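You operate a simulated robot arm through the tools that you are given. There is no shell and no other tool. Be economical: measure what you need, move in short steps, check, and stop when the job is done.

The job below is to be done with a simulated two-armed robot. You get a single attempt, and the scene is never put back.

## Task
Lower the fence; holding the cylinder, set the teal dial to 4, the gold dial to 2.
Fine: speed dial to 0 first; then stand the teal cylinder on the blue board. Set down upright: what you pick out.

Only the result counts: the job must be done as asked and must still hold three seconds after the hand-in. Knocking over, shifting, dropping, spilling or breaking anything else fails it.

## Robot
Two 6-joint arms with two-finger parallel grippers on one trunk, on a base that drives. Base frame: it is fixed to the floor where the robot stands at the start and does not move with it; the origin is under the middle of the robot, x ahead of it, y to its left, z up. Lengths are in mm, angles in degrees, forces in N, time in s.
The left shoulder is at the start at [70, 166, 1417], the right one opposite. With the tool pointing down near the work surface each hand reaches from about 360 to 780 mm from the robot's upright axis, wherever it stands, measured 20 degrees to its own side. Places, roughly: blue board [800, -600, 800]; fence lever [700, -100, 700]; gold dial [900, -200, 900]; red dial [1000, -700, 900]; shake button [900, 0, 700]; speed dial [800, 0, 700]; teal dial [1100, -100, 900]. Payload 3.91 kg a hand.
The TCP of each hand is the grasp point between the finger pads, 30 mm short of the fingertips. In the tool frame z runs along the fingers and y along their closing line. Largest opening 110 mm; finger width 20, thickness 10; the body of the gripper, 48 by 112 mm, starts 55 mm behind the TCP.
Orientation is that of the tool frame in the base frame, as a unit quaternion [w, x, y, z]. With the fingers straight down and closing along the base's y, the tool's x points along the base's -x, its y along +y and its z along -z.

## Interface
- The arms move only by the tool nudge_tool. It takes "left_plan", "right_plan" or both (then of equal length, played together; a hand with none holds still); each is one flat list of numbers, 7 for each row, row after row: the closure in counts, from 0 (fully open) to 255 (shut), then the shift along the tool's x, y, z in mm, then the turn, a rotation vector about the tool's x, y, z in degrees. In form: [jaw, dx, dy, dz, rx, ry, rz, jaw, dx, dy, dz, rx, ry, rz, ...]. A call has 1 to 12 rows; each row is the pose to reach, as a shift and turn from the pose commanded when the call began, along the tool's axes at that moment. Rows are played at 5 a second. More than 50 mm and 8.6 degrees between two rows, or a gripper value outside its range, and nothing of the call is played. Where a pose cannot be reached the arm comes as near as it can. A force on the tool above 50 N (or 10 N above the force at the start of the call, whichever is more), or a blocked arm, ends the call early, and 0.2 s more pass. The fingers move at their own pace (about 108 mm/s each) and stop on an object; they squeeze with about 26 N. The grip force told is the motor's: it shows also when the fingers shut on nothing. Time passes only in rows, and 0.2 s behind the last, so rows that repeat a pose let the fingers close. The reply holds the time, the measured pose of the TCP, the force on the tool along the base axes, the opening and the grip force, in the units named above and with some noise, with the torque about the TCP (base axes, N m) and any sound that the robot's microphone picked up.
- Cameras (640 x 400 px; columns grow to the right, rows downward): "scene" is now at [129.1, -9.4, 1630.3]; the picture's right is [-0.13, -0.99, 0.00], its down [-0.71, 0.10, -0.69] and it looks along [0.69, -0.09, -0.72] (base axes); focal length 264 px, centre (320, 200). "left" rides on the left gripper at [77, -7, -115] in its tool frame; the picture's right is [0.09, 1.00, 0.00], its down [-0.80, 0.07, -0.59] and it looks along [-0.59, 0.05, 0.80] (tool axes); focal length 270 px, centre (320, 200). "right" rides on the right gripper at [77, 7, -114] in its tool frame; the picture's right is [-0.09, 1.00, 0.00], its down [-0.80, -0.07, -0.59] and it looks along [-0.59, -0.05, 0.80] (tool axes); focal length 270 px, centre (320, 200). There is no depth. A picture from a camera that has moved, and an enlarged one, comes with that camera's place and axes in the base frame and with its lens.
- grab_frame(camera): a new picture of that camera. It takes no simulated time.
- move_column(by): slides the trunk up (or, below 0, down) by that many mm; the arms and the scene camera ride with it, the base frame stays. It gives what a move gives, with no picture.
- base_move(legs): drives the robot by 1 to 6 legs, each [ahead, left, turn to the left] in mm, mm and degrees, along the robot's own axes; the way and the turn of a leg run together, so that a leg with both is an arc; at most 1500 mm and 180 degrees a leg. The arms and the cameras ride along, it lands a little off, and it stops where it bumps. It gives what a move gives.
- pan_tilt(pan, tilt): turns the head with the scene camera to pan (to the left, within 86 degrees either way) and tilt (down, from -29 to 69), counted from straight ahead of the robot. It gives what a move gives.
- zoom(camera, box): a new picture of the part [left, top, right, bottom] of that camera's present view, enlarged. It takes no simulated time.
- finish_job(): hands the job in; it is judged then, once.

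Go step by step. Nothing tells you exact positions but the pictures and the camera data: compare them with the known pose of the tool, close in by small moves and look again before you grip or let go. The budget is 120 turns and 108 pictures, counting those below and the enlarged ones. Unless the task says otherwise, let go and move clear before handing in, and close with one line.

The tools are called after "Call:" as name(argument=value, ...) on one line, values as JSON. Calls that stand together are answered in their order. nudge_tool: Moves the arms, as the interface text tells. Its arguments: {"type":"object","properties":{"left_plan":{"type":"array"},"right_plan":{"type":"array"}},"required":[]} The other tools are called the same way: move_column (by) slides the trunk up or down; base_move (legs) drives the base; pan_tilt (pan, tilt) turns the head that bears the scene camera; grab_frame (camera) takes a picture; zoom (camera, box) takes an enlarged picture of a part of a camera's view; finish_job () hands the job in.

At the start:

```text
t: 0.0
left_position: [689.4, 206.9, 1000.2]
left_tool_rot: [0.001, 0.0, 1.0, 0.0]
left_force: [0.5, -0.4, -0.4]
left_ft_torque: [0.0, 0.01, 0.0]
left_gripper_width: 110.1
left_gripper_force: 0.1
right_position: [597.2, -331.0, 999.6]
right_tool_rot: [0.001, 0.0, 1.0, -0.001]
right_force: [0.6, -0.3, -0.2]
right_ft_torque: [0.0, -0.03, 0.0]
right_gripper_width: 109.7
right_gripper_force: 0.0
trunk travel left (down, up): [-912.0, 28.0]
robot x, y, heading: [-0.3, 0.2, -0.0]
head pan, tilt: [-7.6, 46.0]
```

scene: 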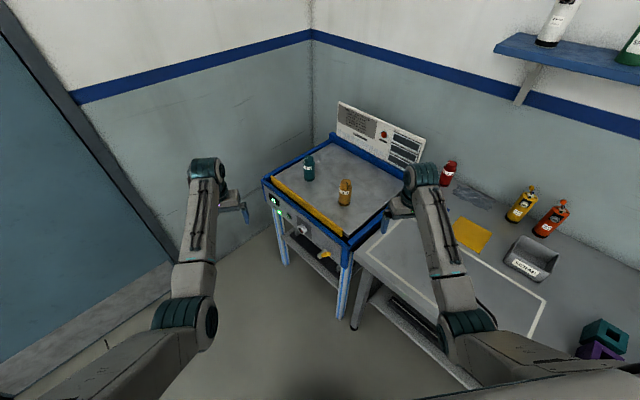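
right: 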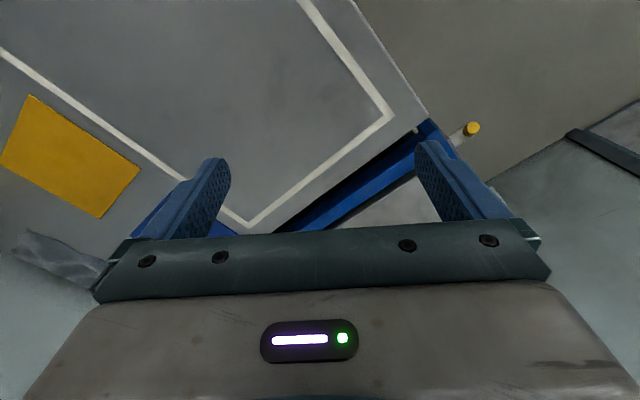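
left: 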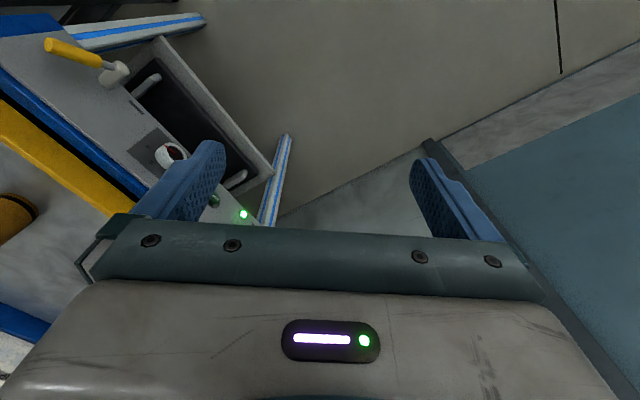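

The scene shows a shaker table with a yellow fence, a teal and a gold cylinder on it, and a bench to the right. I'll zoom in for detail.

Call:
zoom(camera="scene", box=[250, 90, 440, 280])

Call:
zoom(camera="scene", box=[400, 140, 640, 380])

Call:
zoom(camera="left", box=[0, 0, 320, 240])

```text
2.11 times, centred on (345, 185) of scene
camera zoom: at [129.1, -9.4, 1630.3], right [-0.13, -0.99, 0.0], down [-0.71, 0.1, -0.69], along [0.69, -0.09, -0.72], focal length 556 px, centre (267, 232)
```

zoom: 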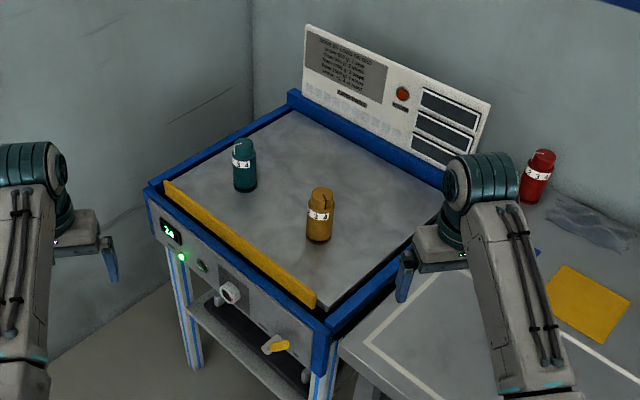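

```text
1.67 times, centred on (520, 260) of scene
camera zoom: at [129.1, -9.4, 1630.3], right [-0.13, -0.99, 0.0], down [-0.71, 0.1, -0.69], along [0.69, -0.09, -0.72], focal length 440 px, centre (-13, 100)
```

zoom: 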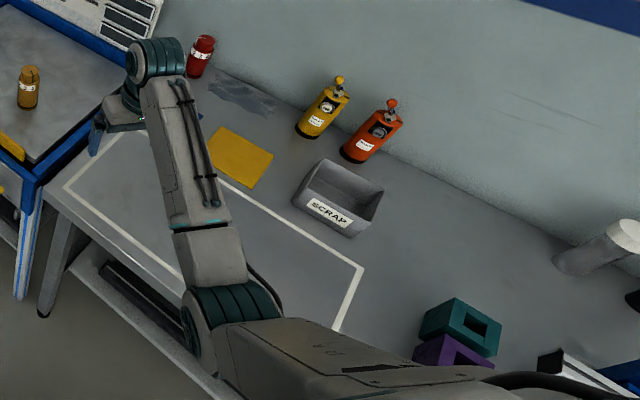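

```text
1.67 times, centred on (160, 120) of left
camera zoom: at [613.1, 200.3, 1112.9], right [-0.09, 1.0, 0.0], down [0.8, 0.07, 0.6], along [0.59, 0.05, -0.8], focal length 450 px, centre (587, 333)
```

zoom: 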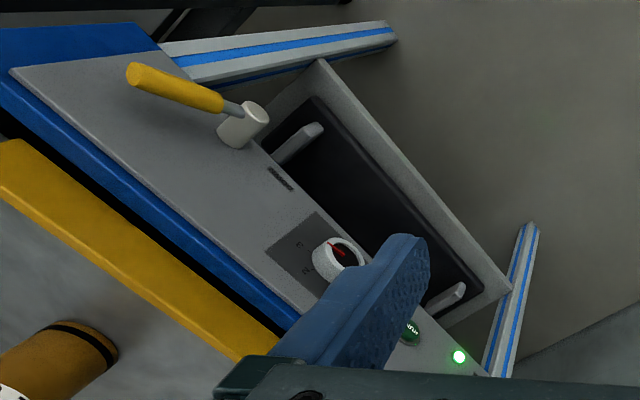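

I'll read the panel text and the cylinders more closely.

Call:
zoom(camera="scene", box=[330, 95, 430, 165])

Call:
zoom(camera="scene", box=[260, 180, 360, 270])

Call:
zoom(camera="scene", box=[295, 145, 365, 215])

Call:
zoom(camera="left", box=[100, 120, 260, 220])

```text
5.71 times, centred on (380, 130) of scene
camera zoom: at [129.1, -9.4, 1630.3], right [-0.13, -0.99, 0.0], down [-0.71, 0.1, -0.69], along [0.69, -0.09, -0.72], focal length 1509 px, centre (-23, 600)
```

zoom: 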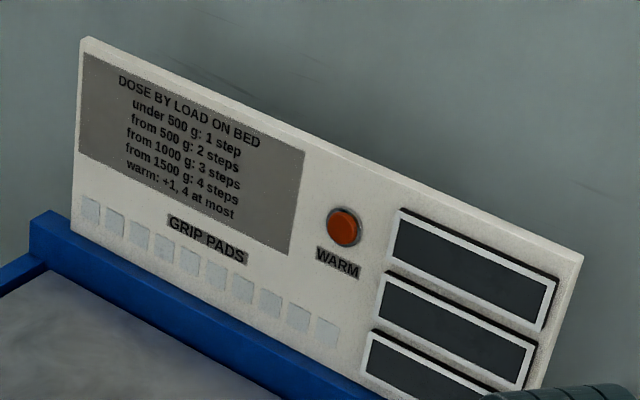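

```text
4.44 times, centred on (310, 225) of scene
camera zoom: at [129.1, -9.4, 1630.3], right [-0.13, -0.99, 0.0], down [-0.71, 0.1, -0.69], along [0.69, -0.09, -0.72], focal length 1174 px, centre (364, 89)
```

zoom: 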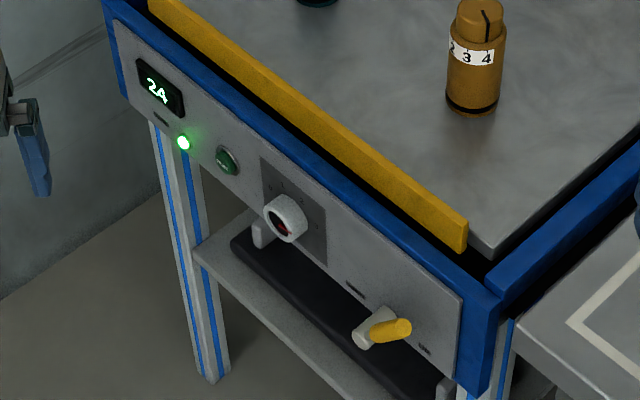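

```text
5.71 times, centred on (330, 180) of scene
camera zoom: at [129.1, -9.4, 1630.3], right [-0.13, -0.99, 0.0], down [-0.71, 0.1, -0.69], along [0.69, -0.09, -0.72], focal length 1509 px, centre (263, 314)
```

zoom: 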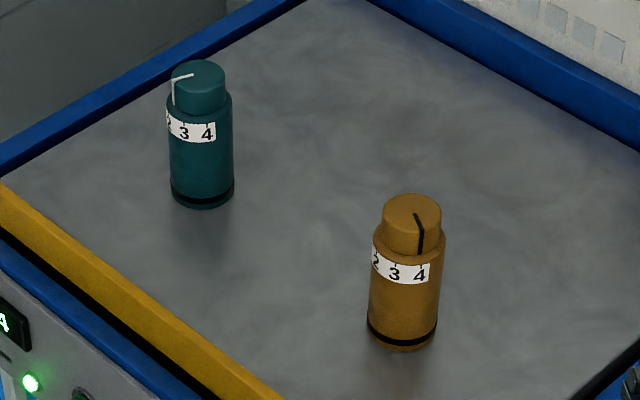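

```text
4.00 times, centred on (180, 170) of left
camera zoom: at [613.1, 200.3, 1112.9], right [-0.09, 1.0, 0.0], down [0.8, 0.07, 0.6], along [0.59, 0.05, -0.8], focal length 1081 px, centre (880, 320)
```

zoom: 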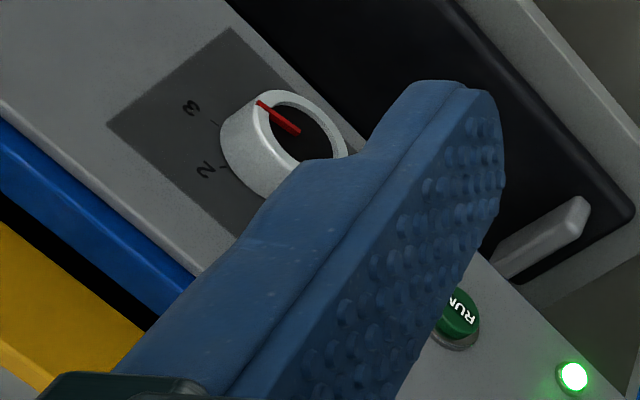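

Speed dial is at about (842,-29,708), lever near (726,-95,685), teal cylinder near (1100,-87), gold near (913,-222), with the table front turned about 39°. Next I'll look for the blue board and watch whether anything moves.

Call:
pan_tilt(pan=-40, tilt=45)

Call:
grab_frame(camera="scene")

Call:
zoom(camera="right", box=[0, 60, 320, 260])

```text
t: 1.0
left_position: [689.7, 207.4, 999.4]
left_tool_rot: [0.001, 0.001, 1.0, 0.0]
left_force: [0.5, 0.6, 0.7]
left_ft_torque: [0.04, 0.0, 0.02]
left_gripper_width: 110.2
left_gripper_force: 0.1
right_position: [595.1, -330.6, 999.5]
right_tool_rot: [0.0, 0.0, 1.0, 0.0]
right_force: [0.3, -0.1, 0.3]
right_ft_torque: [-0.03, 0.03, -0.01]
right_gripper_width: 109.9
right_gripper_force: 0.1
trunk travel left (down, up): [-912.0, 28.0]
robot x, y, heading: [0.0, 0.9, 0.1]
head pan, tilt: [-40.0, 45.0]
```

```text
97 pictures are left
camera scene: at [111.7, -50.9, 1631.8], right [-0.64, -0.77, 0.0], down [-0.54, 0.45, -0.71], along [0.54, -0.45, -0.71], focal length 264 px, centre (320, 200)
```

scene: 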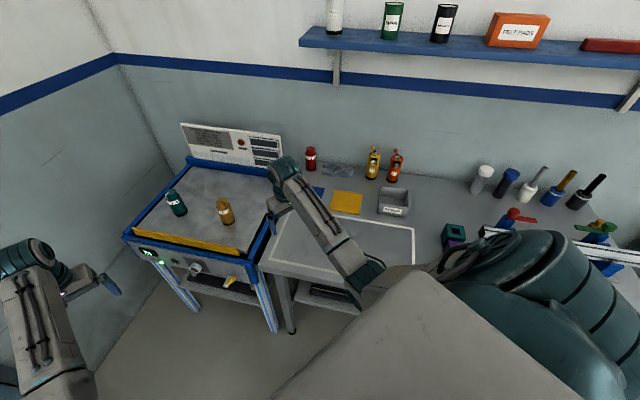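

```text
2.00 times, centred on (160, 160) of right
camera zoom: at [519.4, -324.4, 1113.1], right [0.09, 1.0, 0.0], down [0.8, -0.07, 0.59], along [0.59, -0.05, -0.8], focal length 541 px, centre (640, 280)
```

zoom: 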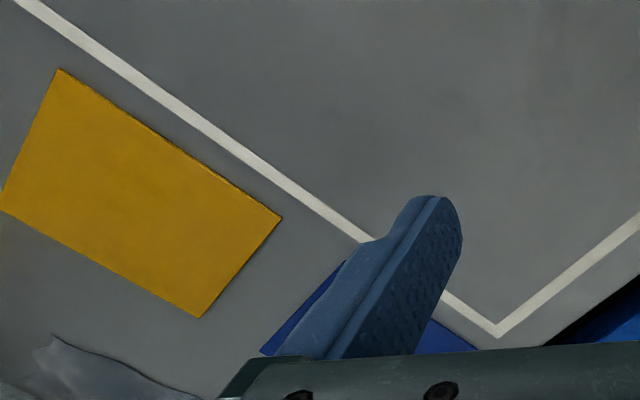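

The blue board lies on the bench between the yellow sheet and the shaker. I'll drive to face the shaker's front panel: left first, then turn, then forward.

Call:
base_move(legs=[[0, 435, 0], [0, 0, -51], [296, 365, 0]])

Call:
pan_tilt(pan=0, tilt=50)

Call:
grab_frame(camera="scene")

```text
t: 8.4
left_position: [1075.5, 52.4, 999.7]
left_tool_rot: [0.001, 0.421, 0.907, 0.001]
left_force: [-0.2, -0.7, -0.8]
left_ft_torque: [-0.03, -0.03, 0.01]
left_gripper_width: 109.9
left_gripper_force: 0.0
right_position: [604.4, -224.0, 999.9]
right_tool_rot: [0.0, 0.421, 0.907, 0.001]
right_force: [-0.6, 0.5, 0.3]
right_ft_torque: [0.02, 0.01, 0.0]
right_gripper_width: 110.2
right_gripper_force: 0.1
trunk travel left (down, up): [-912.0, 28.0]
robot x, y, heading: [474.8, 445.7, -49.5]
head pan, tilt: [-40.0, 45.0]
```

```text
t: 9.4
left_position: [1074.9, 51.6, 999.9]
left_tool_rot: [0.0, 0.421, 0.907, 0.0]
left_force: [0.4, -0.4, 0.5]
left_ft_torque: [-0.02, 0.01, 0.0]
left_gripper_width: 109.8
left_gripper_force: 0.1
right_position: [604.8, -224.0, 999.5]
right_tool_rot: [0.0, 0.421, 0.907, 0.0]
right_force: [-0.1, 0.6, 1.1]
right_ft_torque: [0.02, -0.01, 0.02]
right_gripper_width: 110.1
right_gripper_force: 0.1
trunk travel left (down, up): [-912.0, 28.0]
robot x, y, heading: [474.9, 445.7, -49.9]
head pan, tilt: [0.0, 50.0]
```

```text
95 pictures are left
camera scene: at [553.0, 348.3, 1624.9], right [-0.76, -0.65, 0.0], down [-0.49, 0.59, -0.64], along [0.41, -0.49, -0.77], focal length 264 px, centre (320, 200)
```

scene: 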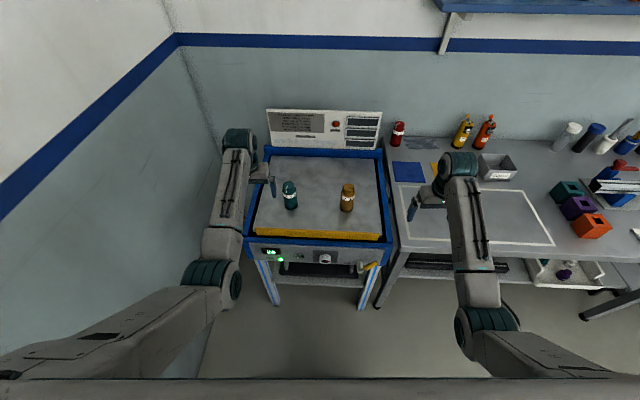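

The table now faces the robot squarely. I'll zoom on the panel and the cylinders.

Call:
zoom(camera="scene", box=[240, 230, 400, 310])

Call:
zoom(camera="scene", box=[265, 165, 385, 240])

Call:
zoom(camera="scene", box=[300, 245, 350, 275])

```text
4.00 times, centred on (320, 270) of scene
camera zoom: at [553.0, 348.3, 1624.9], right [-0.76, -0.65, 0.0], down [-0.49, 0.59, -0.64], along [0.41, -0.49, -0.77], focal length 1056 px, centre (320, -80)
```

zoom: 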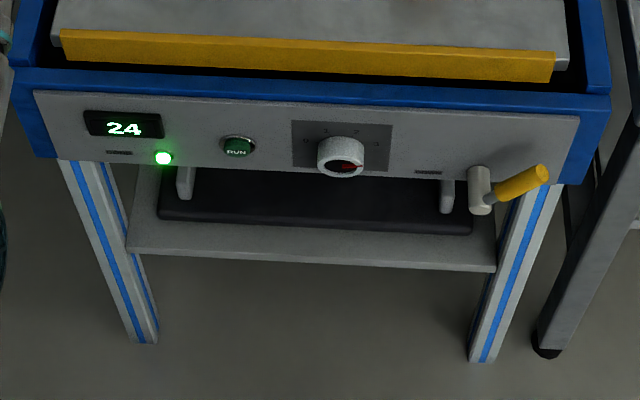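

```text
5.33 times, centred on (325, 202) of scene
camera zoom: at [553.0, 348.3, 1624.9], right [-0.76, -0.65, 0.0], down [-0.49, 0.59, -0.64], along [0.41, -0.49, -0.77], focal length 1408 px, centre (293, 187)
```

zoom: 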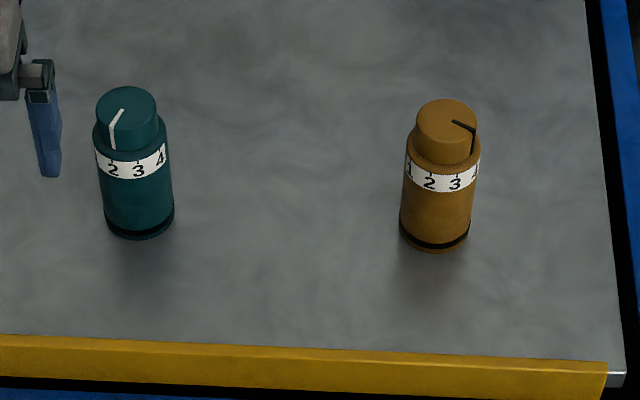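

```text
12.80 times, centred on (325, 260) of scene
camera zoom: at [553.0, 348.3, 1624.9], right [-0.76, -0.65, 0.0], down [-0.49, 0.59, -0.64], along [0.41, -0.49, -0.77], focal length 3380 px, centre (256, -568)
```

zoom: 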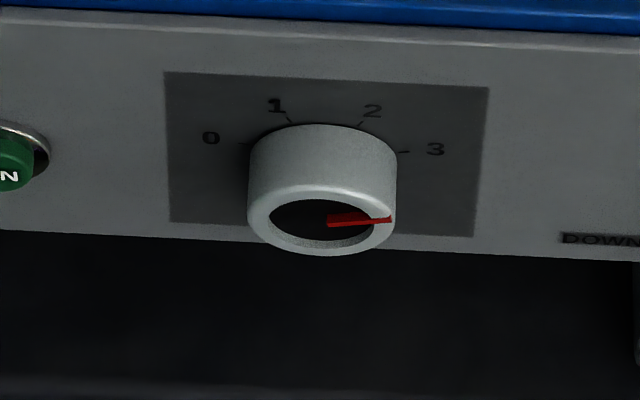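

Panel: speed dial reads 3 (0 is at the left), and the lever points up-right toward UP, with DOWN on the left. I'll retract both hands and turn their tools forward before lowering the trunk.

Call:
nudge_tool(left_plan=[0, 22, 0, 0, 0, -8.2, 0, 0, 44, 0, 0, 0, -16.4, 0, 0, 66, 0, 0, 0, -24.6, 0, 0, 88, 0, 0, 0, -32.8, 0, 0, 110, 0, 0, 0, -41, 0, 0, 132, 0, 0, 0, -49.2, 0, 0, 154, 0, 0, 0, -57.4, 0, 0, 176, 0, 0, 0, -65.6, 0, 0, 198, 0, 0, 0, -73.8, 0, 0, 220, 0, 0, 0, -82, 0, 0, 242, 0, 0, 0, -90, 0], right_plan=[0, 14, 0, 0, 0, -8.2, 0, 0, 28, 0, 0, 0, -16.4, 0, 0, 42, 0, 0, 0, -24.6, 0, 0, 56, 0, 0, 0, -32.8, 0, 0, 70, 0, 0, 0, -41, 0, 0, 84, 0, 0, 0, -49.2, 0, 0, 98, 0, 0, 0, -57.4, 0, 0, 112, 0, 0, 0, -65.6, 0, 0, 126, 0, 0, 0, -73.8, 0, 0, 140, 0, 0, 0, -82, 0, 0, 154, 0, 0, 0, -90, 0])

Call:
grab_frame(camera="scene")

```text
t: 11.8
left_position: [924.0, 221.3, 999.5]
left_tool_rot: [0.606, 0.322, 0.665, -0.294]
left_force: [0.3, -0.2, -0.8]
left_ft_torque: [-0.02, -0.01, -0.01]
left_gripper_width: 110.3
left_gripper_force: 0.1
left hand out of reach, approached as far as the arm can: row 11
right_position: [508.6, -115.3, 999.5]
right_tool_rot: [0.609, 0.318, 0.665, -0.292]
right_force: [0.8, 0.2, 0.4]
right_ft_torque: [-0.02, 0.0, -0.01]
right_gripper_width: 109.9
right_gripper_force: 0.0
right hand out of reach, approached as far as the arm can: row 11
trunk travel left (down, up): [-912.0, 28.0]
robot x, y, heading: [473.8, 442.7, -49.8]
head pan, tilt: [0.0, 50.0]
```

```text
91 pictures are left
camera scene: at [553.4, 348.4, 1624.9], right [-0.76, -0.65, 0.0], down [-0.49, 0.59, -0.64], along [0.41, -0.49, -0.77], focal length 264 px, centre (320, 200)
```

scene: 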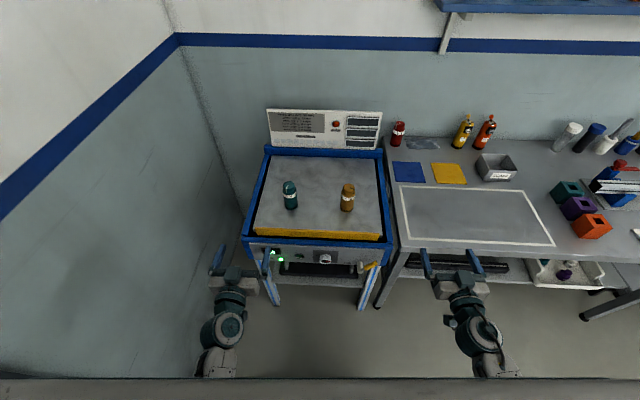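

Both tools point nearly forward and clear of the table. Lowering the trunk to panel height.

Call:
move_column(by=-290)

Call:
grab_frame(camera="scene")

Call:
grab_frame(camera="left")

```text
t: 14.8
left_position: [924.1, 220.7, 709.1]
left_tool_rot: [0.606, 0.324, 0.664, -0.296]
left_force: [0.5, 0.3, 0.2]
left_ft_torque: [-0.02, -0.01, 0.0]
left_gripper_width: 109.7
left_gripper_force: 0.1
right_position: [508.2, -117.5, 709.7]
right_tool_rot: [0.608, 0.319, 0.665, -0.293]
right_force: [0.4, -0.4, 0.0]
right_ft_torque: [-0.02, 0.04, 0.0]
right_gripper_width: 110.1
right_gripper_force: 0.1
trunk travel left (down, up): [-622.0, 318.0]
robot x, y, heading: [471.6, 444.6, -49.5]
head pan, tilt: [0.0, 50.0]
```

```text
90 pictures are left
camera scene: at [553.4, 348.6, 1335.0], right [-0.76, -0.65, 0.0], down [-0.49, 0.58, -0.64], along [0.41, -0.49, -0.77], focal length 264 px, centre (320, 200)
```

scene: 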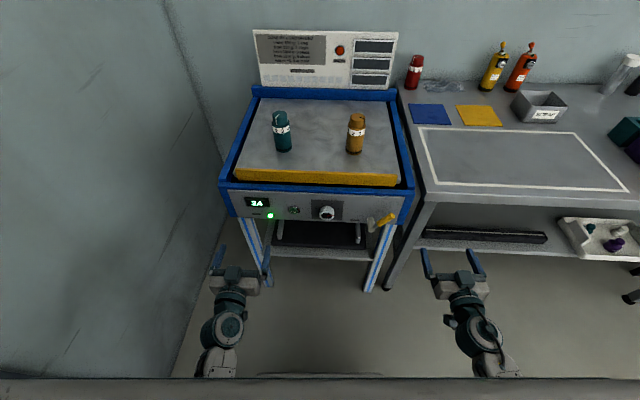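

```text
89 pictures are left
camera left: at [844.6, 310.8, 641.7], right [0.78, 0.62, -0.09], down [-0.26, 0.45, 0.85], along [0.57, -0.64, 0.52], focal length 270 px, centre (320, 200)
```

left: 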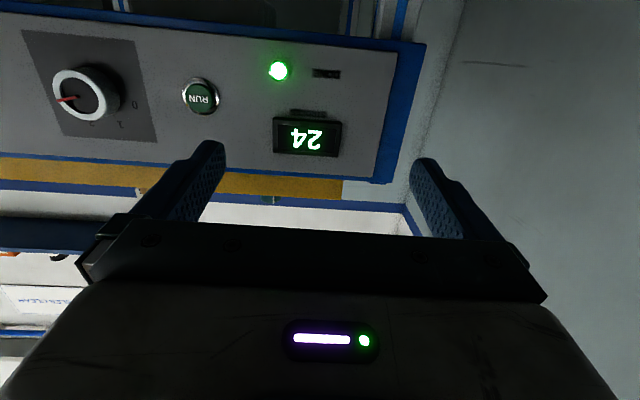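

Zooming both views on the dial to triangulate it and read its scale.

Call:
zoom(camera="scene", box=[300, 190, 400, 240])

Call:
zoom(camera="left", box=[0, 20, 240, 160])

Call:
zoom(camera="right", box=[240, 0, 640, 250])

```text
6.40 times, centred on (350, 215) of scene
camera zoom: at [553.4, 348.6, 1335.0], right [-0.76, -0.65, 0.0], down [-0.49, 0.58, -0.64], along [0.41, -0.49, -0.77], focal length 1690 px, centre (128, 104)
```

zoom: 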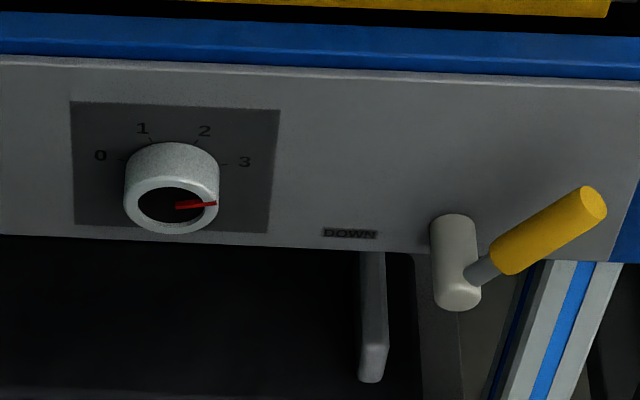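

```text
2.67 times, centred on (120, 90) of left
camera zoom: at [844.6, 310.8, 641.7], right [0.78, 0.62, -0.09], down [-0.26, 0.45, 0.85], along [0.57, -0.64, 0.52], focal length 721 px, centre (853, 493)
```

zoom: 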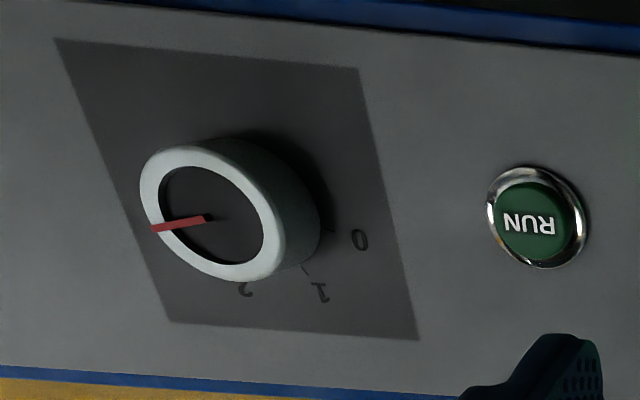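

```text
1.60 times, centred on (440, 125) of right
camera zoom: at [437.9, -19.3, 643.1], right [0.78, 0.62, 0.09], down [-0.38, 0.36, 0.85], along [0.49, -0.7, 0.52], focal length 432 px, centre (128, 320)
```

zoom: 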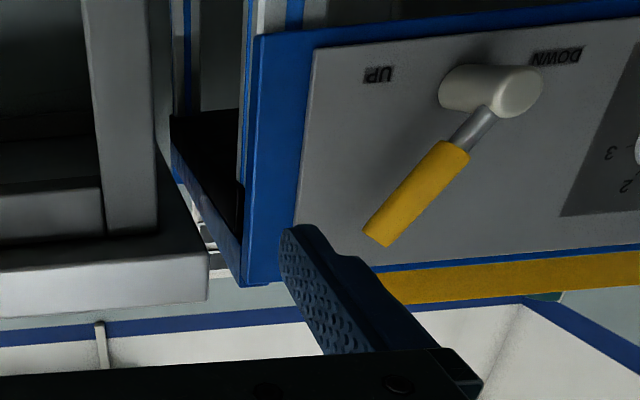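

Both cameras agree: the knob face is at about (840,-22,708) with its pointer on 3. I'll bring the left hand in front of it, level and standing off.

Call:
nudge_tool(left_plan=[0, -2, -43, 12, 0, -1.1, 0, 0, -4, -86, 24, 0, -2.2, 0, 0, -6, -129, 36, 0, -3.3, 0, 0, -8, -172, 48, 0, -4.4, 0, 0, -10, -215, 60, 0, -5.4, 0, 0, -10, -215, 60, 0, -5.4, 0])

Call:
grab_frame(camera="left")

```text
t: 15.5
left_position: [894.7, 173.7, 682.5]
left_tool_rot: [0.627, 0.389, 0.619, -0.268]
left_force: [-0.5, -0.6, 0.2]
left_ft_torque: [0.01, 0.01, -0.02]
left_gripper_width: 110.1
left_gripper_force: 0.0
left hand out of reach, approached as far as the arm can: row 3
right_position: [508.5, -116.9, 709.6]
right_tool_rot: [0.609, 0.318, 0.666, -0.292]
right_force: [-0.5, -0.7, 0.3]
right_ft_torque: [0.02, -0.02, 0.05]
right_gripper_width: 109.9
right_gripper_force: 0.1
trunk travel left (down, up): [-622.0, 318.0]
robot x, y, heading: [471.5, 445.4, -49.7]
head pan, tilt: [0.0, 50.0]
stopped in row 3 (left hand): the arm was blocked; the commanded pose is now the measured one
```

```text
85 pictures are left
camera left: at [831.2, 274.6, 612.3], right [0.82, 0.56, 0.07], down [-0.35, 0.41, 0.84], along [0.45, -0.72, 0.54], focal length 270 px, centre (320, 200)
```

left: 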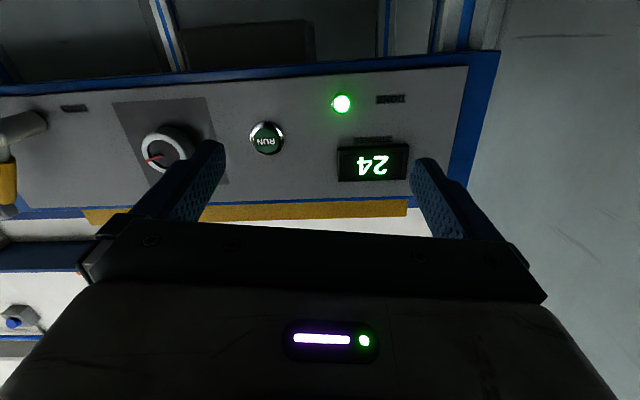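

The horizontal tool is cramped this close to the body. I'll back the base off 170 mm so the arm can stretch.

Call:
base_move(legs=[[-170, 0, -3.5]])

```text
t: 16.9
left_position: [772.2, 280.7, 683.1]
left_tool_rot: [0.619, 0.406, 0.607, -0.288]
left_force: [-0.2, 0.4, 0.1]
left_ft_torque: [0.03, 0.01, 0.02]
left_gripper_width: 110.1
left_gripper_force: 0.1
right_position: [370.3, 13.1, 710.8]
right_tool_rot: [0.6, 0.338, 0.655, -0.311]
right_force: [0.4, 0.4, 1.1]
right_ft_torque: [0.01, 0.01, 0.02]
right_gripper_width: 110.0
right_gripper_force: 0.0
trunk travel left (down, up): [-622.0, 318.0]
robot x, y, heading: [368.2, 574.1, -53.3]
head pan, tilt: [0.0, 50.0]
```

Now stretching the left hand forward to about 75 mm in front of the knob, levelled to the panel normal.

Call:
nudge_tool(left_plan=[0, -9, -5, 40, -1, -0.6, -1.5, 0, -18, -20, 80, -2, -1.1, -3, 0, -28, -40, 120, -2.8, -1.7, -4.5, 0, -37, -60, 155, -3.8, -2.2, -6, 0, -46, -80, 187, -4.7, -2.8, -7.5, 0, -55, -99, 217, -5.6, -3.3, -8.9, 0, -55, -99, 217, -5.6, -3.3, -8.9])

Call:
grab_frame(camera="left")

```text
t: 18.2
left_position: [842.8, 138.9, 664.0]
left_tool_rot: [0.629, 0.399, 0.615, -0.258]
left_force: [0.7, 0.3, 0.2]
left_ft_torque: [0.01, 0.0, -0.01]
left_gripper_width: 109.9
left_gripper_force: 0.1
left hand out of reach, approached as far as the arm can: row 5, 6
right_position: [370.7, 12.5, 710.6]
right_tool_rot: [0.599, 0.338, 0.656, -0.311]
right_force: [0.0, 0.2, -0.5]
right_ft_torque: [-0.02, 0.02, -0.02]
right_gripper_width: 109.8
right_gripper_force: 0.1
trunk travel left (down, up): [-622.0, 318.0]
robot x, y, heading: [370.0, 576.2, -53.1]
head pan, tilt: [0.0, 50.0]
stopped in row 6 (left hand): the arm was blocked; the commanded pose is now the measured one
```

```text
84 pictures are left
camera left: at [781.8, 241.5, 594.1], right [0.82, 0.56, 0.1], down [-0.37, 0.39, 0.84], along [0.43, -0.73, 0.53], focal length 270 px, centre (320, 200)
```

left: 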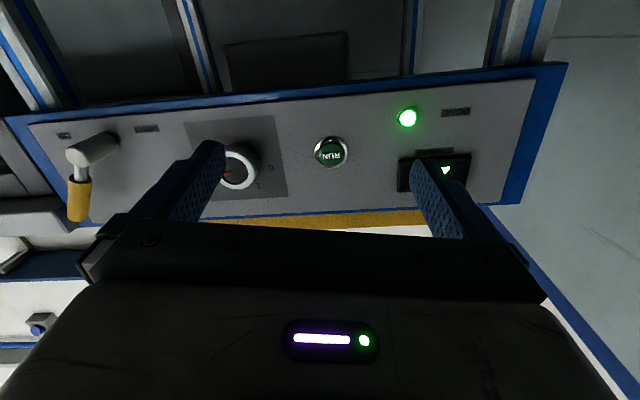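

The arm still meets a limit; I'll look at its posture.

Call:
pan_tilt(pan=10, tilt=60)

Call:
grab_frame(camera="scene")

```text
t: 18.9
left_position: [842.9, 138.8, 664.0]
left_tool_rot: [0.629, 0.398, 0.615, -0.259]
left_force: [0.5, -0.3, -0.5]
left_ft_torque: [-0.01, -0.01, 0.04]
left_gripper_width: 110.1
left_gripper_force: 0.0
right_position: [370.9, 12.7, 710.8]
right_tool_rot: [0.599, 0.339, 0.656, -0.311]
right_force: [-0.6, -0.6, -0.2]
right_ft_torque: [0.0, 0.04, 0.01]
right_gripper_width: 109.7
right_gripper_force: 0.1
trunk travel left (down, up): [-622.0, 318.0]
robot x, y, heading: [369.5, 571.8, -53.1]
head pan, tilt: [10.0, 60.0]
```

```text
83 pictures are left
camera scene: at [446.2, 490.3, 1322.4], right [-0.69, -0.73, 0.0], down [-0.63, 0.59, -0.5], along [0.36, -0.34, -0.87], focal length 264 px, centre (320, 200)
```

scene: 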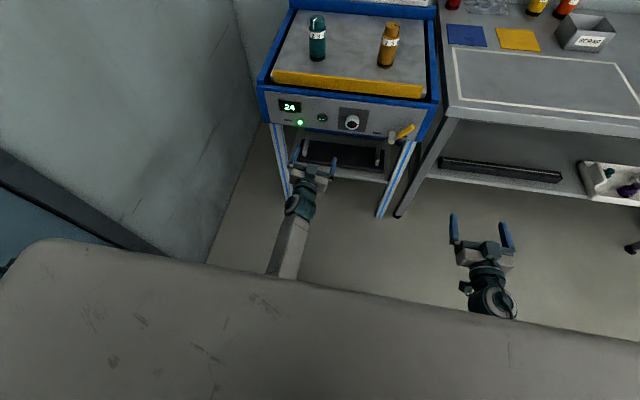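

The wrist has straightened out because the forearm slopes down. Lowering the trunk further should bring the forearm level.

Call:
move_column(by=-150)

Call:
nudge_tool(left_plan=[0, -38, 0, 0, 0, 0, 0, 0, -76, 0, 0, 0, 0, 0, 0, -114, 0, 0, 0, 0, 0, 0, -152, 0, 0, 0, 0, 0, 0, -185, 0, 0, 0, 0, 0, 0, -185, 0, 0, 0, 0, 0], right_plan=[0, -38, 0, 0, 0, 0, 0, 0, -76, 0, 0, 0, 0, 0, 0, -114, 0, 0, 0, 0, 0, 0, -152, 0, 0, 0, 0, 0, 0, -185, 0, 0, 0, 0, 0, 0, -185, 0, 0, 0, 0, 0])

```text
t: 20.6
left_position: [843.1, 138.9, 513.3]
left_tool_rot: [0.629, 0.398, 0.615, -0.259]
left_force: [0.9, 0.7, -0.4]
left_ft_torque: [0.0, -0.01, 0.01]
left_gripper_width: 109.8
left_gripper_force: 0.0
right_position: [371.7, 13.1, 560.8]
right_tool_rot: [0.599, 0.338, 0.655, -0.311]
right_force: [-0.1, -0.2, -0.4]
right_ft_torque: [0.0, 0.02, 0.02]
right_gripper_width: 109.8
right_gripper_force: 0.0
trunk travel left (down, up): [-472.0, 468.0]
robot x, y, heading: [367.7, 570.7, -52.7]
head pan, tilt: [10.0, 60.0]
```

```text
t: 21.6
left_position: [867.2, 152.3, 622.3]
left_tool_rot: [0.637, 0.436, 0.597, -0.219]
left_force: [-0.3, -0.2, 0.7]
left_ft_torque: [0.01, -0.01, 0.02]
left_gripper_width: 110.0
left_gripper_force: 0.1
left hand out of reach, approached as far as the arm can: row 1, 4
right_position: [378.9, 1.3, 698.9]
right_tool_rot: [0.599, 0.338, 0.656, -0.312]
right_force: [-0.2, 0.2, 0.3]
right_ft_torque: [0.06, 0.01, 0.0]
right_gripper_width: 110.1
right_gripper_force: 0.0
trunk travel left (down, up): [-472.0, 468.0]
robot x, y, heading: [366.1, 575.2, -53.1]
head pan, tilt: [10.0, 60.0]
stopped in row 4 (left hand): the arm was blocked; the commanded pose is now the measured one
```

The left wrist is at a singular posture and rolled. I'll pitch it down a little to free it, undo the roll, and raise the hand.

Call:
nudge_tool(left_plan=[0, 0, 0, 0, 0, 5, -3.4, 0, 0, 0, 0, 0, 10, -6.8, 0, -20, 6, -2, 0, 15, -10.2, 0, -40, 12, -4, 0, 20, -13.6, 0, -60, 18, -6, 0, 25, -17, 0, -90, 27, -9, 0, 25, -17, 0, -124, 38, -12, 0, 25, -17, 0, -124, 38, -12, 0, 25, -17])

```text
t: 23.2
left_position: [911.3, 186.0, 711.0]
left_tool_rot: [0.475, 0.399, 0.771, -0.144]
left_force: [1.1, -0.4, 0.0]
left_ft_torque: [-0.02, 0.04, 0.0]
left_gripper_width: 110.2
left_gripper_force: 0.0
right_position: [379.2, 1.2, 699.9]
right_tool_rot: [0.6, 0.337, 0.656, -0.311]
right_force: [0.4, -0.5, -0.8]
right_ft_torque: [0.04, 0.03, 0.0]
right_gripper_width: 110.1
right_gripper_force: 0.1
trunk travel left (down, up): [-472.0, 468.0]
robot x, y, heading: [371.1, 572.3, -53.0]
head pan, tilt: [10.0, 60.0]
stopped in row 7 (left hand): the arm was blocked; the commanded pose is now the measured one
```

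Call:
grab_frame(camera="scene")

```text
82 pictures are left
camera scene: at [446.4, 490.4, 1172.3], right [-0.68, -0.73, 0.0], down [-0.63, 0.59, -0.5], along [0.36, -0.34, -0.87], focal length 264 px, centre (320, 200)
```

scene: 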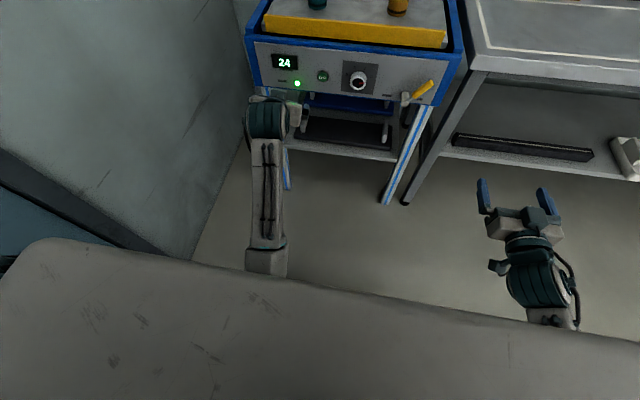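

The right arm holds a level tool well when pointing outward. I'll turn the robot left in place so that the dial is out on the right arm's side, and use that hand.

Call:
base_move(legs=[[0, 0, 23]])

Call:
grab_frame(camera="right")

```text
t: 24.8
left_position: [1018.2, 425.0, 712.4]
left_tool_rot: [0.493, 0.239, 0.835, -0.048]
left_force: [-0.1, 0.0, 0.4]
left_ft_torque: [-0.01, -0.01, 0.05]
left_gripper_width: 110.0
left_gripper_force: 0.1
right_position: [600.0, 50.3, 701.2]
right_tool_rot: [0.649, 0.202, 0.709, -0.187]
right_force: [0.6, 0.0, -0.6]
right_ft_torque: [-0.03, -0.02, -0.02]
right_gripper_width: 109.7
right_gripper_force: 0.1
trunk travel left (down, up): [-472.0, 468.0]
robot x, y, heading: [364.6, 574.9, -30.4]
head pan, tilt: [10.0, 60.0]
```

```text
81 pictures are left
camera right: at [499.9, 118.7, 632.6], right [0.53, 0.84, 0.08], down [-0.48, 0.22, 0.85], along [0.7, -0.49, 0.52], focal length 270 px, centre (320, 200)
```

right: 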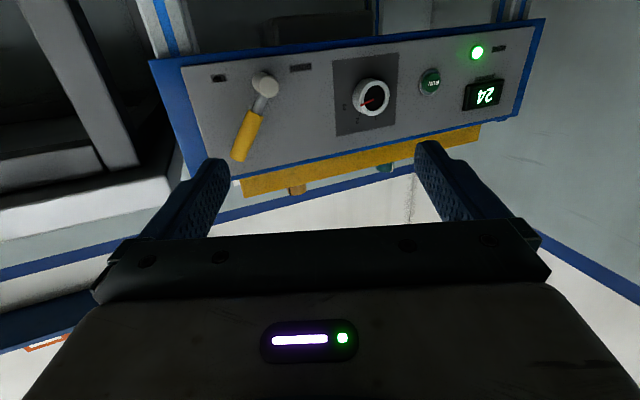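

Right hand now gets moved to the standoff in front of the dial with its tool square to the panel.

Call:
nudge_tool(right_plan=[0, -4, 16, 28, 3.5, -0.8, 0, 0, -7, 31, 57, 7, -1.7, 0, 0, -11, 47, 85, 10.5, -2.5, 0, 0, -15, 62, 114, 14, -3.3, 0, 0, -18, 78, 142, 17.5, -4.2, 0, 0, -22, 93, 170, 21, -5, 0, 0, -22, 93, 170, 21, -5, 0])

Call:
grab_frame(camera="right")

```text
t: 26.4
left_position: [1019.2, 427.3, 712.3]
left_tool_rot: [0.494, 0.24, 0.834, -0.049]
left_force: [-0.3, 0.3, 0.5]
left_ft_torque: [0.02, 0.01, -0.01]
left_gripper_width: 110.1
left_gripper_force: 0.0
right_position: [792.4, 39.8, 708.6]
right_tool_rot: [0.631, 0.309, 0.635, -0.322]
right_force: [0.6, 0.4, -0.8]
right_ft_torque: [0.03, 0.01, 0.0]
right_gripper_width: 110.2
right_gripper_force: 0.1
trunk travel left (down, up): [-472.0, 468.0]
robot x, y, heading: [370.5, 572.5, -30.8]
head pan, tilt: [10.0, 60.0]
```

```text
80 pictures are left
camera right: at [728.1, 133.4, 629.1], right [0.8, 0.6, 0.07], down [-0.4, 0.44, 0.8], along [0.45, -0.66, 0.6], focal length 270 px, centre (320, 200)
```

right: 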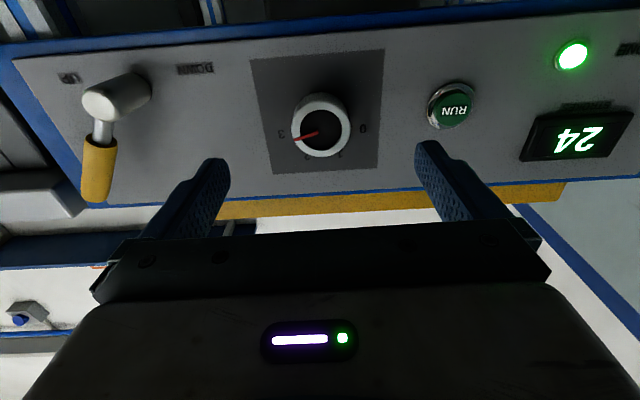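

Alignment is good. I'll pre-roll the hand +75° before gripping, so the turn to 0 can be done in one sweep.

Call:
nudge_tool(right_plan=[0, 0, 0, 0, 0, 0, 8, 0, 0, 0, 0, 0, 0, 16, 0, 0, 0, 0, 0, 0, 24, 0, 0, 0, 0, 0, 0, 32, 0, 0, 0, 0, 0, 0, 40, 0, 0, 0, 0, 0, 0, 48, 0, 0, 0, 0, 0, 0, 56, 0, 0, 0, 0, 0, 0, 64, 0, 0, 0, 0, 0, 0, 71, 0, 0, 0, 0, 0, 0, 78, 0, 0, 0, 0, 0, 0, 78])

Call:
grab_frame(camera="right")

```text
t: 28.8
left_position: [1018.6, 426.6, 712.4]
left_tool_rot: [0.493, 0.24, 0.835, -0.048]
left_force: [-1.4, -0.1, 0.3]
left_ft_torque: [-0.01, -0.02, 0.0]
left_gripper_width: 109.8
left_gripper_force: 0.0
right_position: [793.1, 38.7, 706.6]
right_tool_rot: [0.693, 0.64, 0.298, 0.148]
right_force: [0.6, 0.1, 0.0]
right_ft_torque: [0.02, 0.01, -0.02]
right_gripper_width: 110.0
right_gripper_force: 0.0
trunk travel left (down, up): [-472.0, 468.0]
robot x, y, heading: [369.1, 573.0, -30.4]
head pan, tilt: [10.0, 60.0]
```

```text
79 pictures are left
camera right: at [785.6, 175.1, 694.9], right [0.11, 0.09, 0.99], down [-0.99, -0.01, 0.11], along [0.01, -1.0, 0.09], focal length 270 px, centre (320, 200)
```

right: 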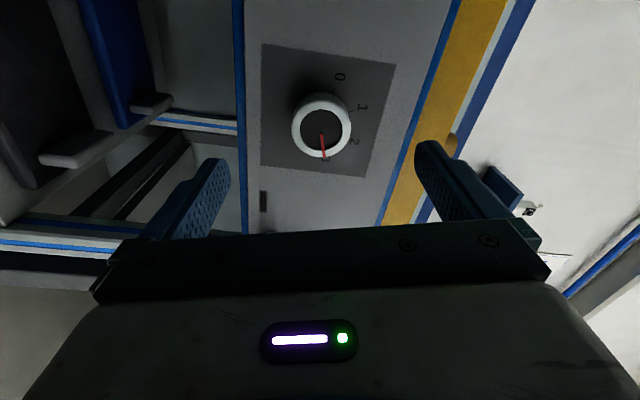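

Centered. Partly closing, advancing 60 mm, and gripping the knob.

Call:
nudge_tool(right_plan=[93, 0, 0, 0, 0, 0, 0, 93, 0, 0, 20, 0, 0, 0, 93, 0, 0, 40, 0, 0, 0, 93, 0, 0, 60, 0, 0, 0, 93, 0, 0, 60, 0, 0, 0])

Call:
grab_frame(camera="right")

```text
t: 30.0
left_position: [1019.0, 425.3, 712.2]
left_tool_rot: [0.494, 0.239, 0.834, -0.049]
left_force: [-0.8, -0.2, -0.1]
left_ft_torque: [0.0, 0.01, -0.01]
left_gripper_width: 110.1
left_gripper_force: 0.0
right_position: [829.1, -7.9, 706.6]
right_tool_rot: [0.692, 0.64, 0.299, 0.147]
right_force: [0.0, 0.2, -0.4]
right_ft_torque: [-0.02, 0.01, 0.01]
right_gripper_width: 70.3
right_gripper_force: 0.0
trunk travel left (down, up): [-472.0, 468.0]
robot x, y, heading: [372.5, 575.3, -30.4]
head pan, tilt: [10.0, 60.0]
```

```text
78 pictures are left
camera right: at [820.8, 128.1, 694.2], right [0.11, 0.09, 0.99], down [-0.99, -0.01, 0.11], along [0.01, -1.0, 0.09], focal length 270 px, centre (320, 200)
```

right: 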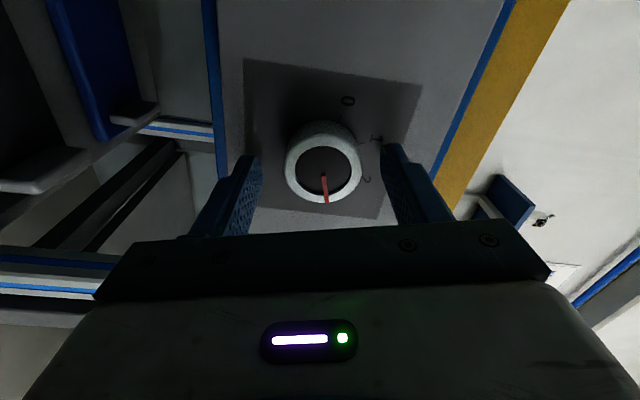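

The knob sits centred between the fingers. Gripping now and starting the turn.

Call:
nudge_tool(right_plan=[255, 0, 0, 0, 0, 0, 0, 255, 0, 0, 0, 0, 0, 0, 255, 0, 0, 0, 0, 0, -8, 255, 0, 0, 0, 0, 0, -16, 255, 0, 0, 0, 0, 0, -24, 255, 0, 0, 0, 0, 0, -32, 255, 0, 0, 0, 0, 0, -40, 255, 0, 0, 0, 0, 0, -48, 255, 0, 0, 0, 0, 0, -56, 255, 0, 0, 0, 0, 0, -64, 255, 0, 0, 0, 0, 0, -72, 255, 0, 0, 0, 0, 0, -78])

Call:
grab_frame(camera="right")

```text
t: 32.6
left_position: [1018.8, 427.6, 713.2]
left_tool_rot: [0.494, 0.239, 0.835, -0.05]
left_force: [1.0, -0.8, -1.3]
left_ft_torque: [0.0, 0.02, 0.03]
left_gripper_width: 110.1
left_gripper_force: 0.1
right_position: [830.9, -7.4, 708.8]
right_tool_rot: [0.632, 0.308, 0.634, -0.322]
right_force: [4.8, 9.6, 12.9]
right_ft_torque: [0.23, 0.19, -0.08]
right_gripper_width: 43.5
right_gripper_force: 44.7
trunk travel left (down, up): [-472.0, 468.0]
robot x, y, heading: [369.1, 575.4, -30.6]
head pan, tilt: [10.0, 60.0]
```

```text
77 pictures are left
camera right: at [765.1, 85.1, 629.6], right [0.8, 0.6, 0.07], down [-0.4, 0.45, 0.8], along [0.45, -0.66, 0.6], focal length 270 px, centre (320, 200)
```

right: 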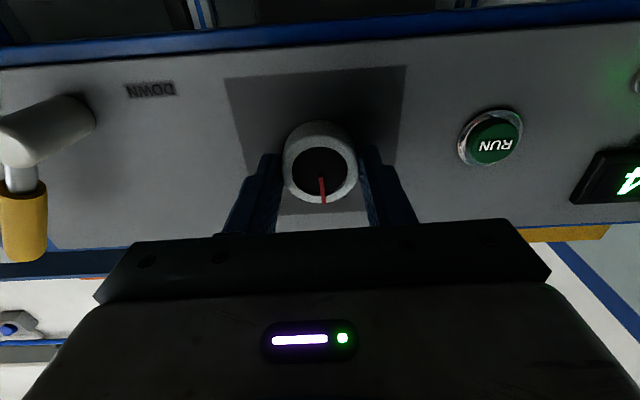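

The dial is at mid-scale and turns with the hand. Continuing toward 0.

Call:
nudge_tool(right_plan=[255, 0, 0, 0, 0, 0, -8, 255, 0, 0, 0, 0, 0, -16, 255, 0, 0, 0, 0, 0, -24, 255, 0, 0, 0, 0, 0, -32, 255, 0, 0, 0, 0, 0, -40, 255, 0, 0, 0, 0, 0, -48, 255, 0, 0, 0, 0, 0, -56, 255, 0, 0, 0, 0, 0, -64, 255, 0, 0, 0, 0, 0, -72, 255, 0, 0, 0, 0, 0, -72])

Call:
grab_frame(camera="right")

Call:
zoom(camera="scene", box=[200, 0, 640, 240])

```text
t: 34.8
left_position: [1018.8, 427.3, 712.2]
left_tool_rot: [0.494, 0.238, 0.835, -0.05]
left_force: [0.4, 0.3, -0.3]
left_ft_torque: [-0.03, -0.01, 0.01]
left_gripper_width: 109.8
left_gripper_force: 0.0
right_position: [830.9, -7.8, 708.7]
right_tool_rot: [0.321, -0.124, 0.694, -0.632]
right_force: [10.3, 13.1, 7.9]
right_ft_torque: [0.25, -0.31, 1.11]
right_gripper_width: 43.6
right_gripper_force: 44.9
trunk travel left (down, up): [-472.0, 468.0]
robot x, y, heading: [368.5, 573.8, -30.3]
head pan, tilt: [10.0, 60.0]
```

```text
76 pictures are left
camera right: at [704.1, 39.4, 677.7], right [0.3, 0.22, -0.93], down [0.24, 0.93, 0.3], along [0.92, -0.31, 0.22], focal length 270 px, centre (320, 200)
```

right: 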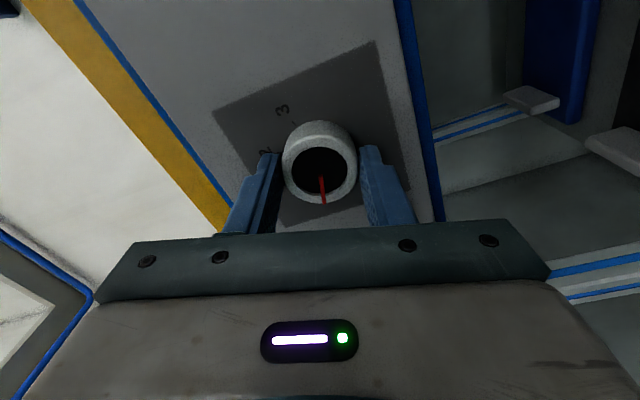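

```text
1.45 times, centred on (420, 120) of scene
camera zoom: at [473.8, 530.1, 1172.4], right [-0.35, -0.94, 0.0], down [-0.81, 0.3, -0.5], along [0.47, -0.18, -0.87], focal length 384 px, centre (174, 316)
```

zoom: 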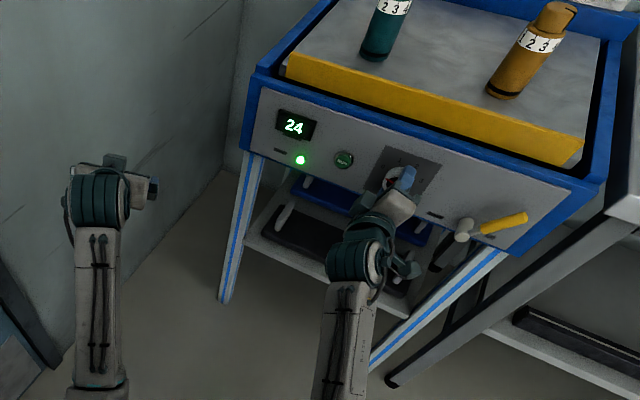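

I'll release, back off and check the pointer.

Call:
nudge_tool(right_plan=[93, 0, 0, 0, 0, 0, 0, 93, 0, 0, 0, 0, 0, 0, 93, 0, 0, -30, 0, 0, 0, 93, 0, 0, -60, 0, 0, 0, 93, 0, 0, -60, 0, 0, 0])

Call:
zoom(camera="right", box=[200, 50, 440, 200])

Call:
zoom(camera="scene", box=[420, 80, 540, 155])

```text
t: 36.0
left_position: [1018.8, 426.1, 712.7]
left_tool_rot: [0.493, 0.24, 0.835, -0.049]
left_force: [0.8, 0.1, -0.1]
left_ft_torque: [-0.03, 0.01, -0.02]
left_gripper_width: 110.2
left_gripper_force: 0.0
right_position: [792.7, 36.5, 707.8]
right_tool_rot: [0.322, -0.123, 0.695, -0.631]
right_force: [0.8, 0.2, -0.8]
right_ft_torque: [-0.01, 0.01, 0.02]
right_gripper_width: 70.0
right_gripper_force: 0.0
trunk travel left (down, up): [-472.0, 468.0]
robot x, y, heading: [371.4, 574.4, -30.4]
head pan, tilt: [10.0, 60.0]
```

```text
2.67 times, centred on (320, 125) of right
camera zoom: at [667.0, 85.1, 676.5], right [0.3, 0.22, -0.93], down [0.24, 0.92, 0.3], along [0.92, -0.31, 0.22], focal length 721 px, centre (320, 400)
```

zoom: 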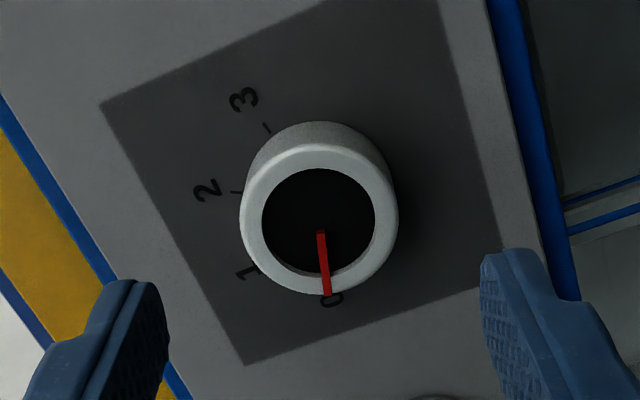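

```text
5.33 times, centred on (480, 118) of scene
camera zoom: at [473.6, 527.3, 1172.3], right [-0.35, -0.94, 0.0], down [-0.81, 0.3, -0.5], along [0.47, -0.17, -0.87], focal length 1408 px, centre (-533, 640)
```

zoom: 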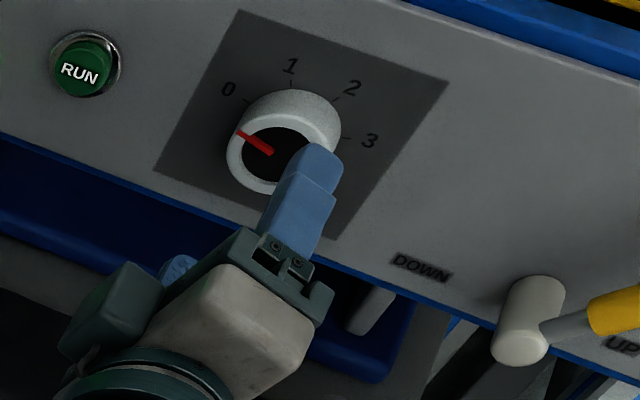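

The speed dial is on 0. Next the lever: hub near (721,-93,674), handle leaning up-right. I'll move the closed right hand to the right of the handle.

Call:
nudge_tool(right_plan=[255, 0, 0, -20, 0, 0, 0, 255, 41, -11, -20, 0, 0, 0, 255, 82, -22, -20, 0, 0, 0, 255, 123, -32, -20, 0, 0, 0, 255, 164, -43, -20, 0, 0, 0, 255, 204, -54, -20, 0, 0, 0, 255, 204, -54, -20, 0, 0, 0])

Call:
grab_frame(camera="right")

Call:
zoom(camera="scene", box=[440, 80, 640, 205])

```text
t: 37.6
left_position: [1019.1, 426.8, 711.9]
left_tool_rot: [0.493, 0.239, 0.835, -0.048]
left_force: [0.0, 0.5, 0.8]
left_ft_torque: [0.01, 0.0, -0.03]
left_gripper_width: 110.2
left_gripper_force: 0.0
right_position: [613.2, -72.7, 698.6]
right_tool_rot: [0.321, -0.124, 0.695, -0.631]
right_force: [0.6, 0.0, 0.1]
right_ft_torque: [0.01, -0.02, 0.02]
right_gripper_width: 0.0
right_gripper_force: 25.9
trunk travel left (down, up): [-472.0, 468.0]
robot x, y, heading: [366.3, 578.7, -30.4]
head pan, tilt: [10.0, 60.0]
```

```text
72 pictures are left
camera right: at [487.4, -25.4, 668.0], right [0.3, 0.22, -0.93], down [0.24, 0.92, 0.3], along [0.92, -0.31, 0.23], focal length 270 px, centre (320, 200)
```

right: 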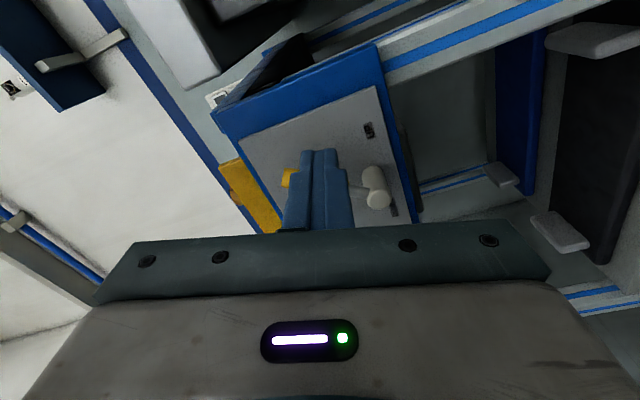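

```text
3.20 times, centred on (540, 142) of scene
camera zoom: at [473.8, 527.8, 1172.3], right [-0.35, -0.94, 0.0], down [-0.81, 0.3, -0.5], along [0.47, -0.18, -0.87], focal length 845 px, centre (-384, 384)
```

zoom: 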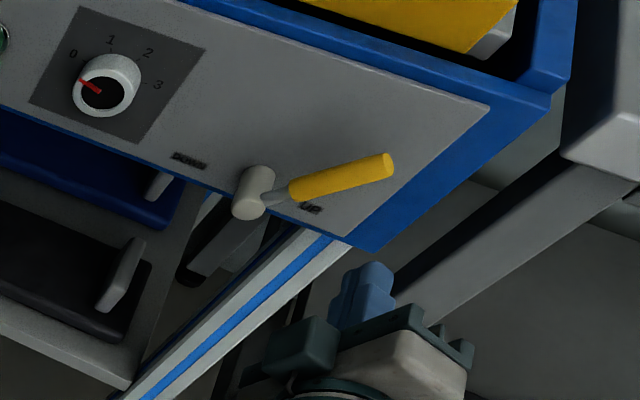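

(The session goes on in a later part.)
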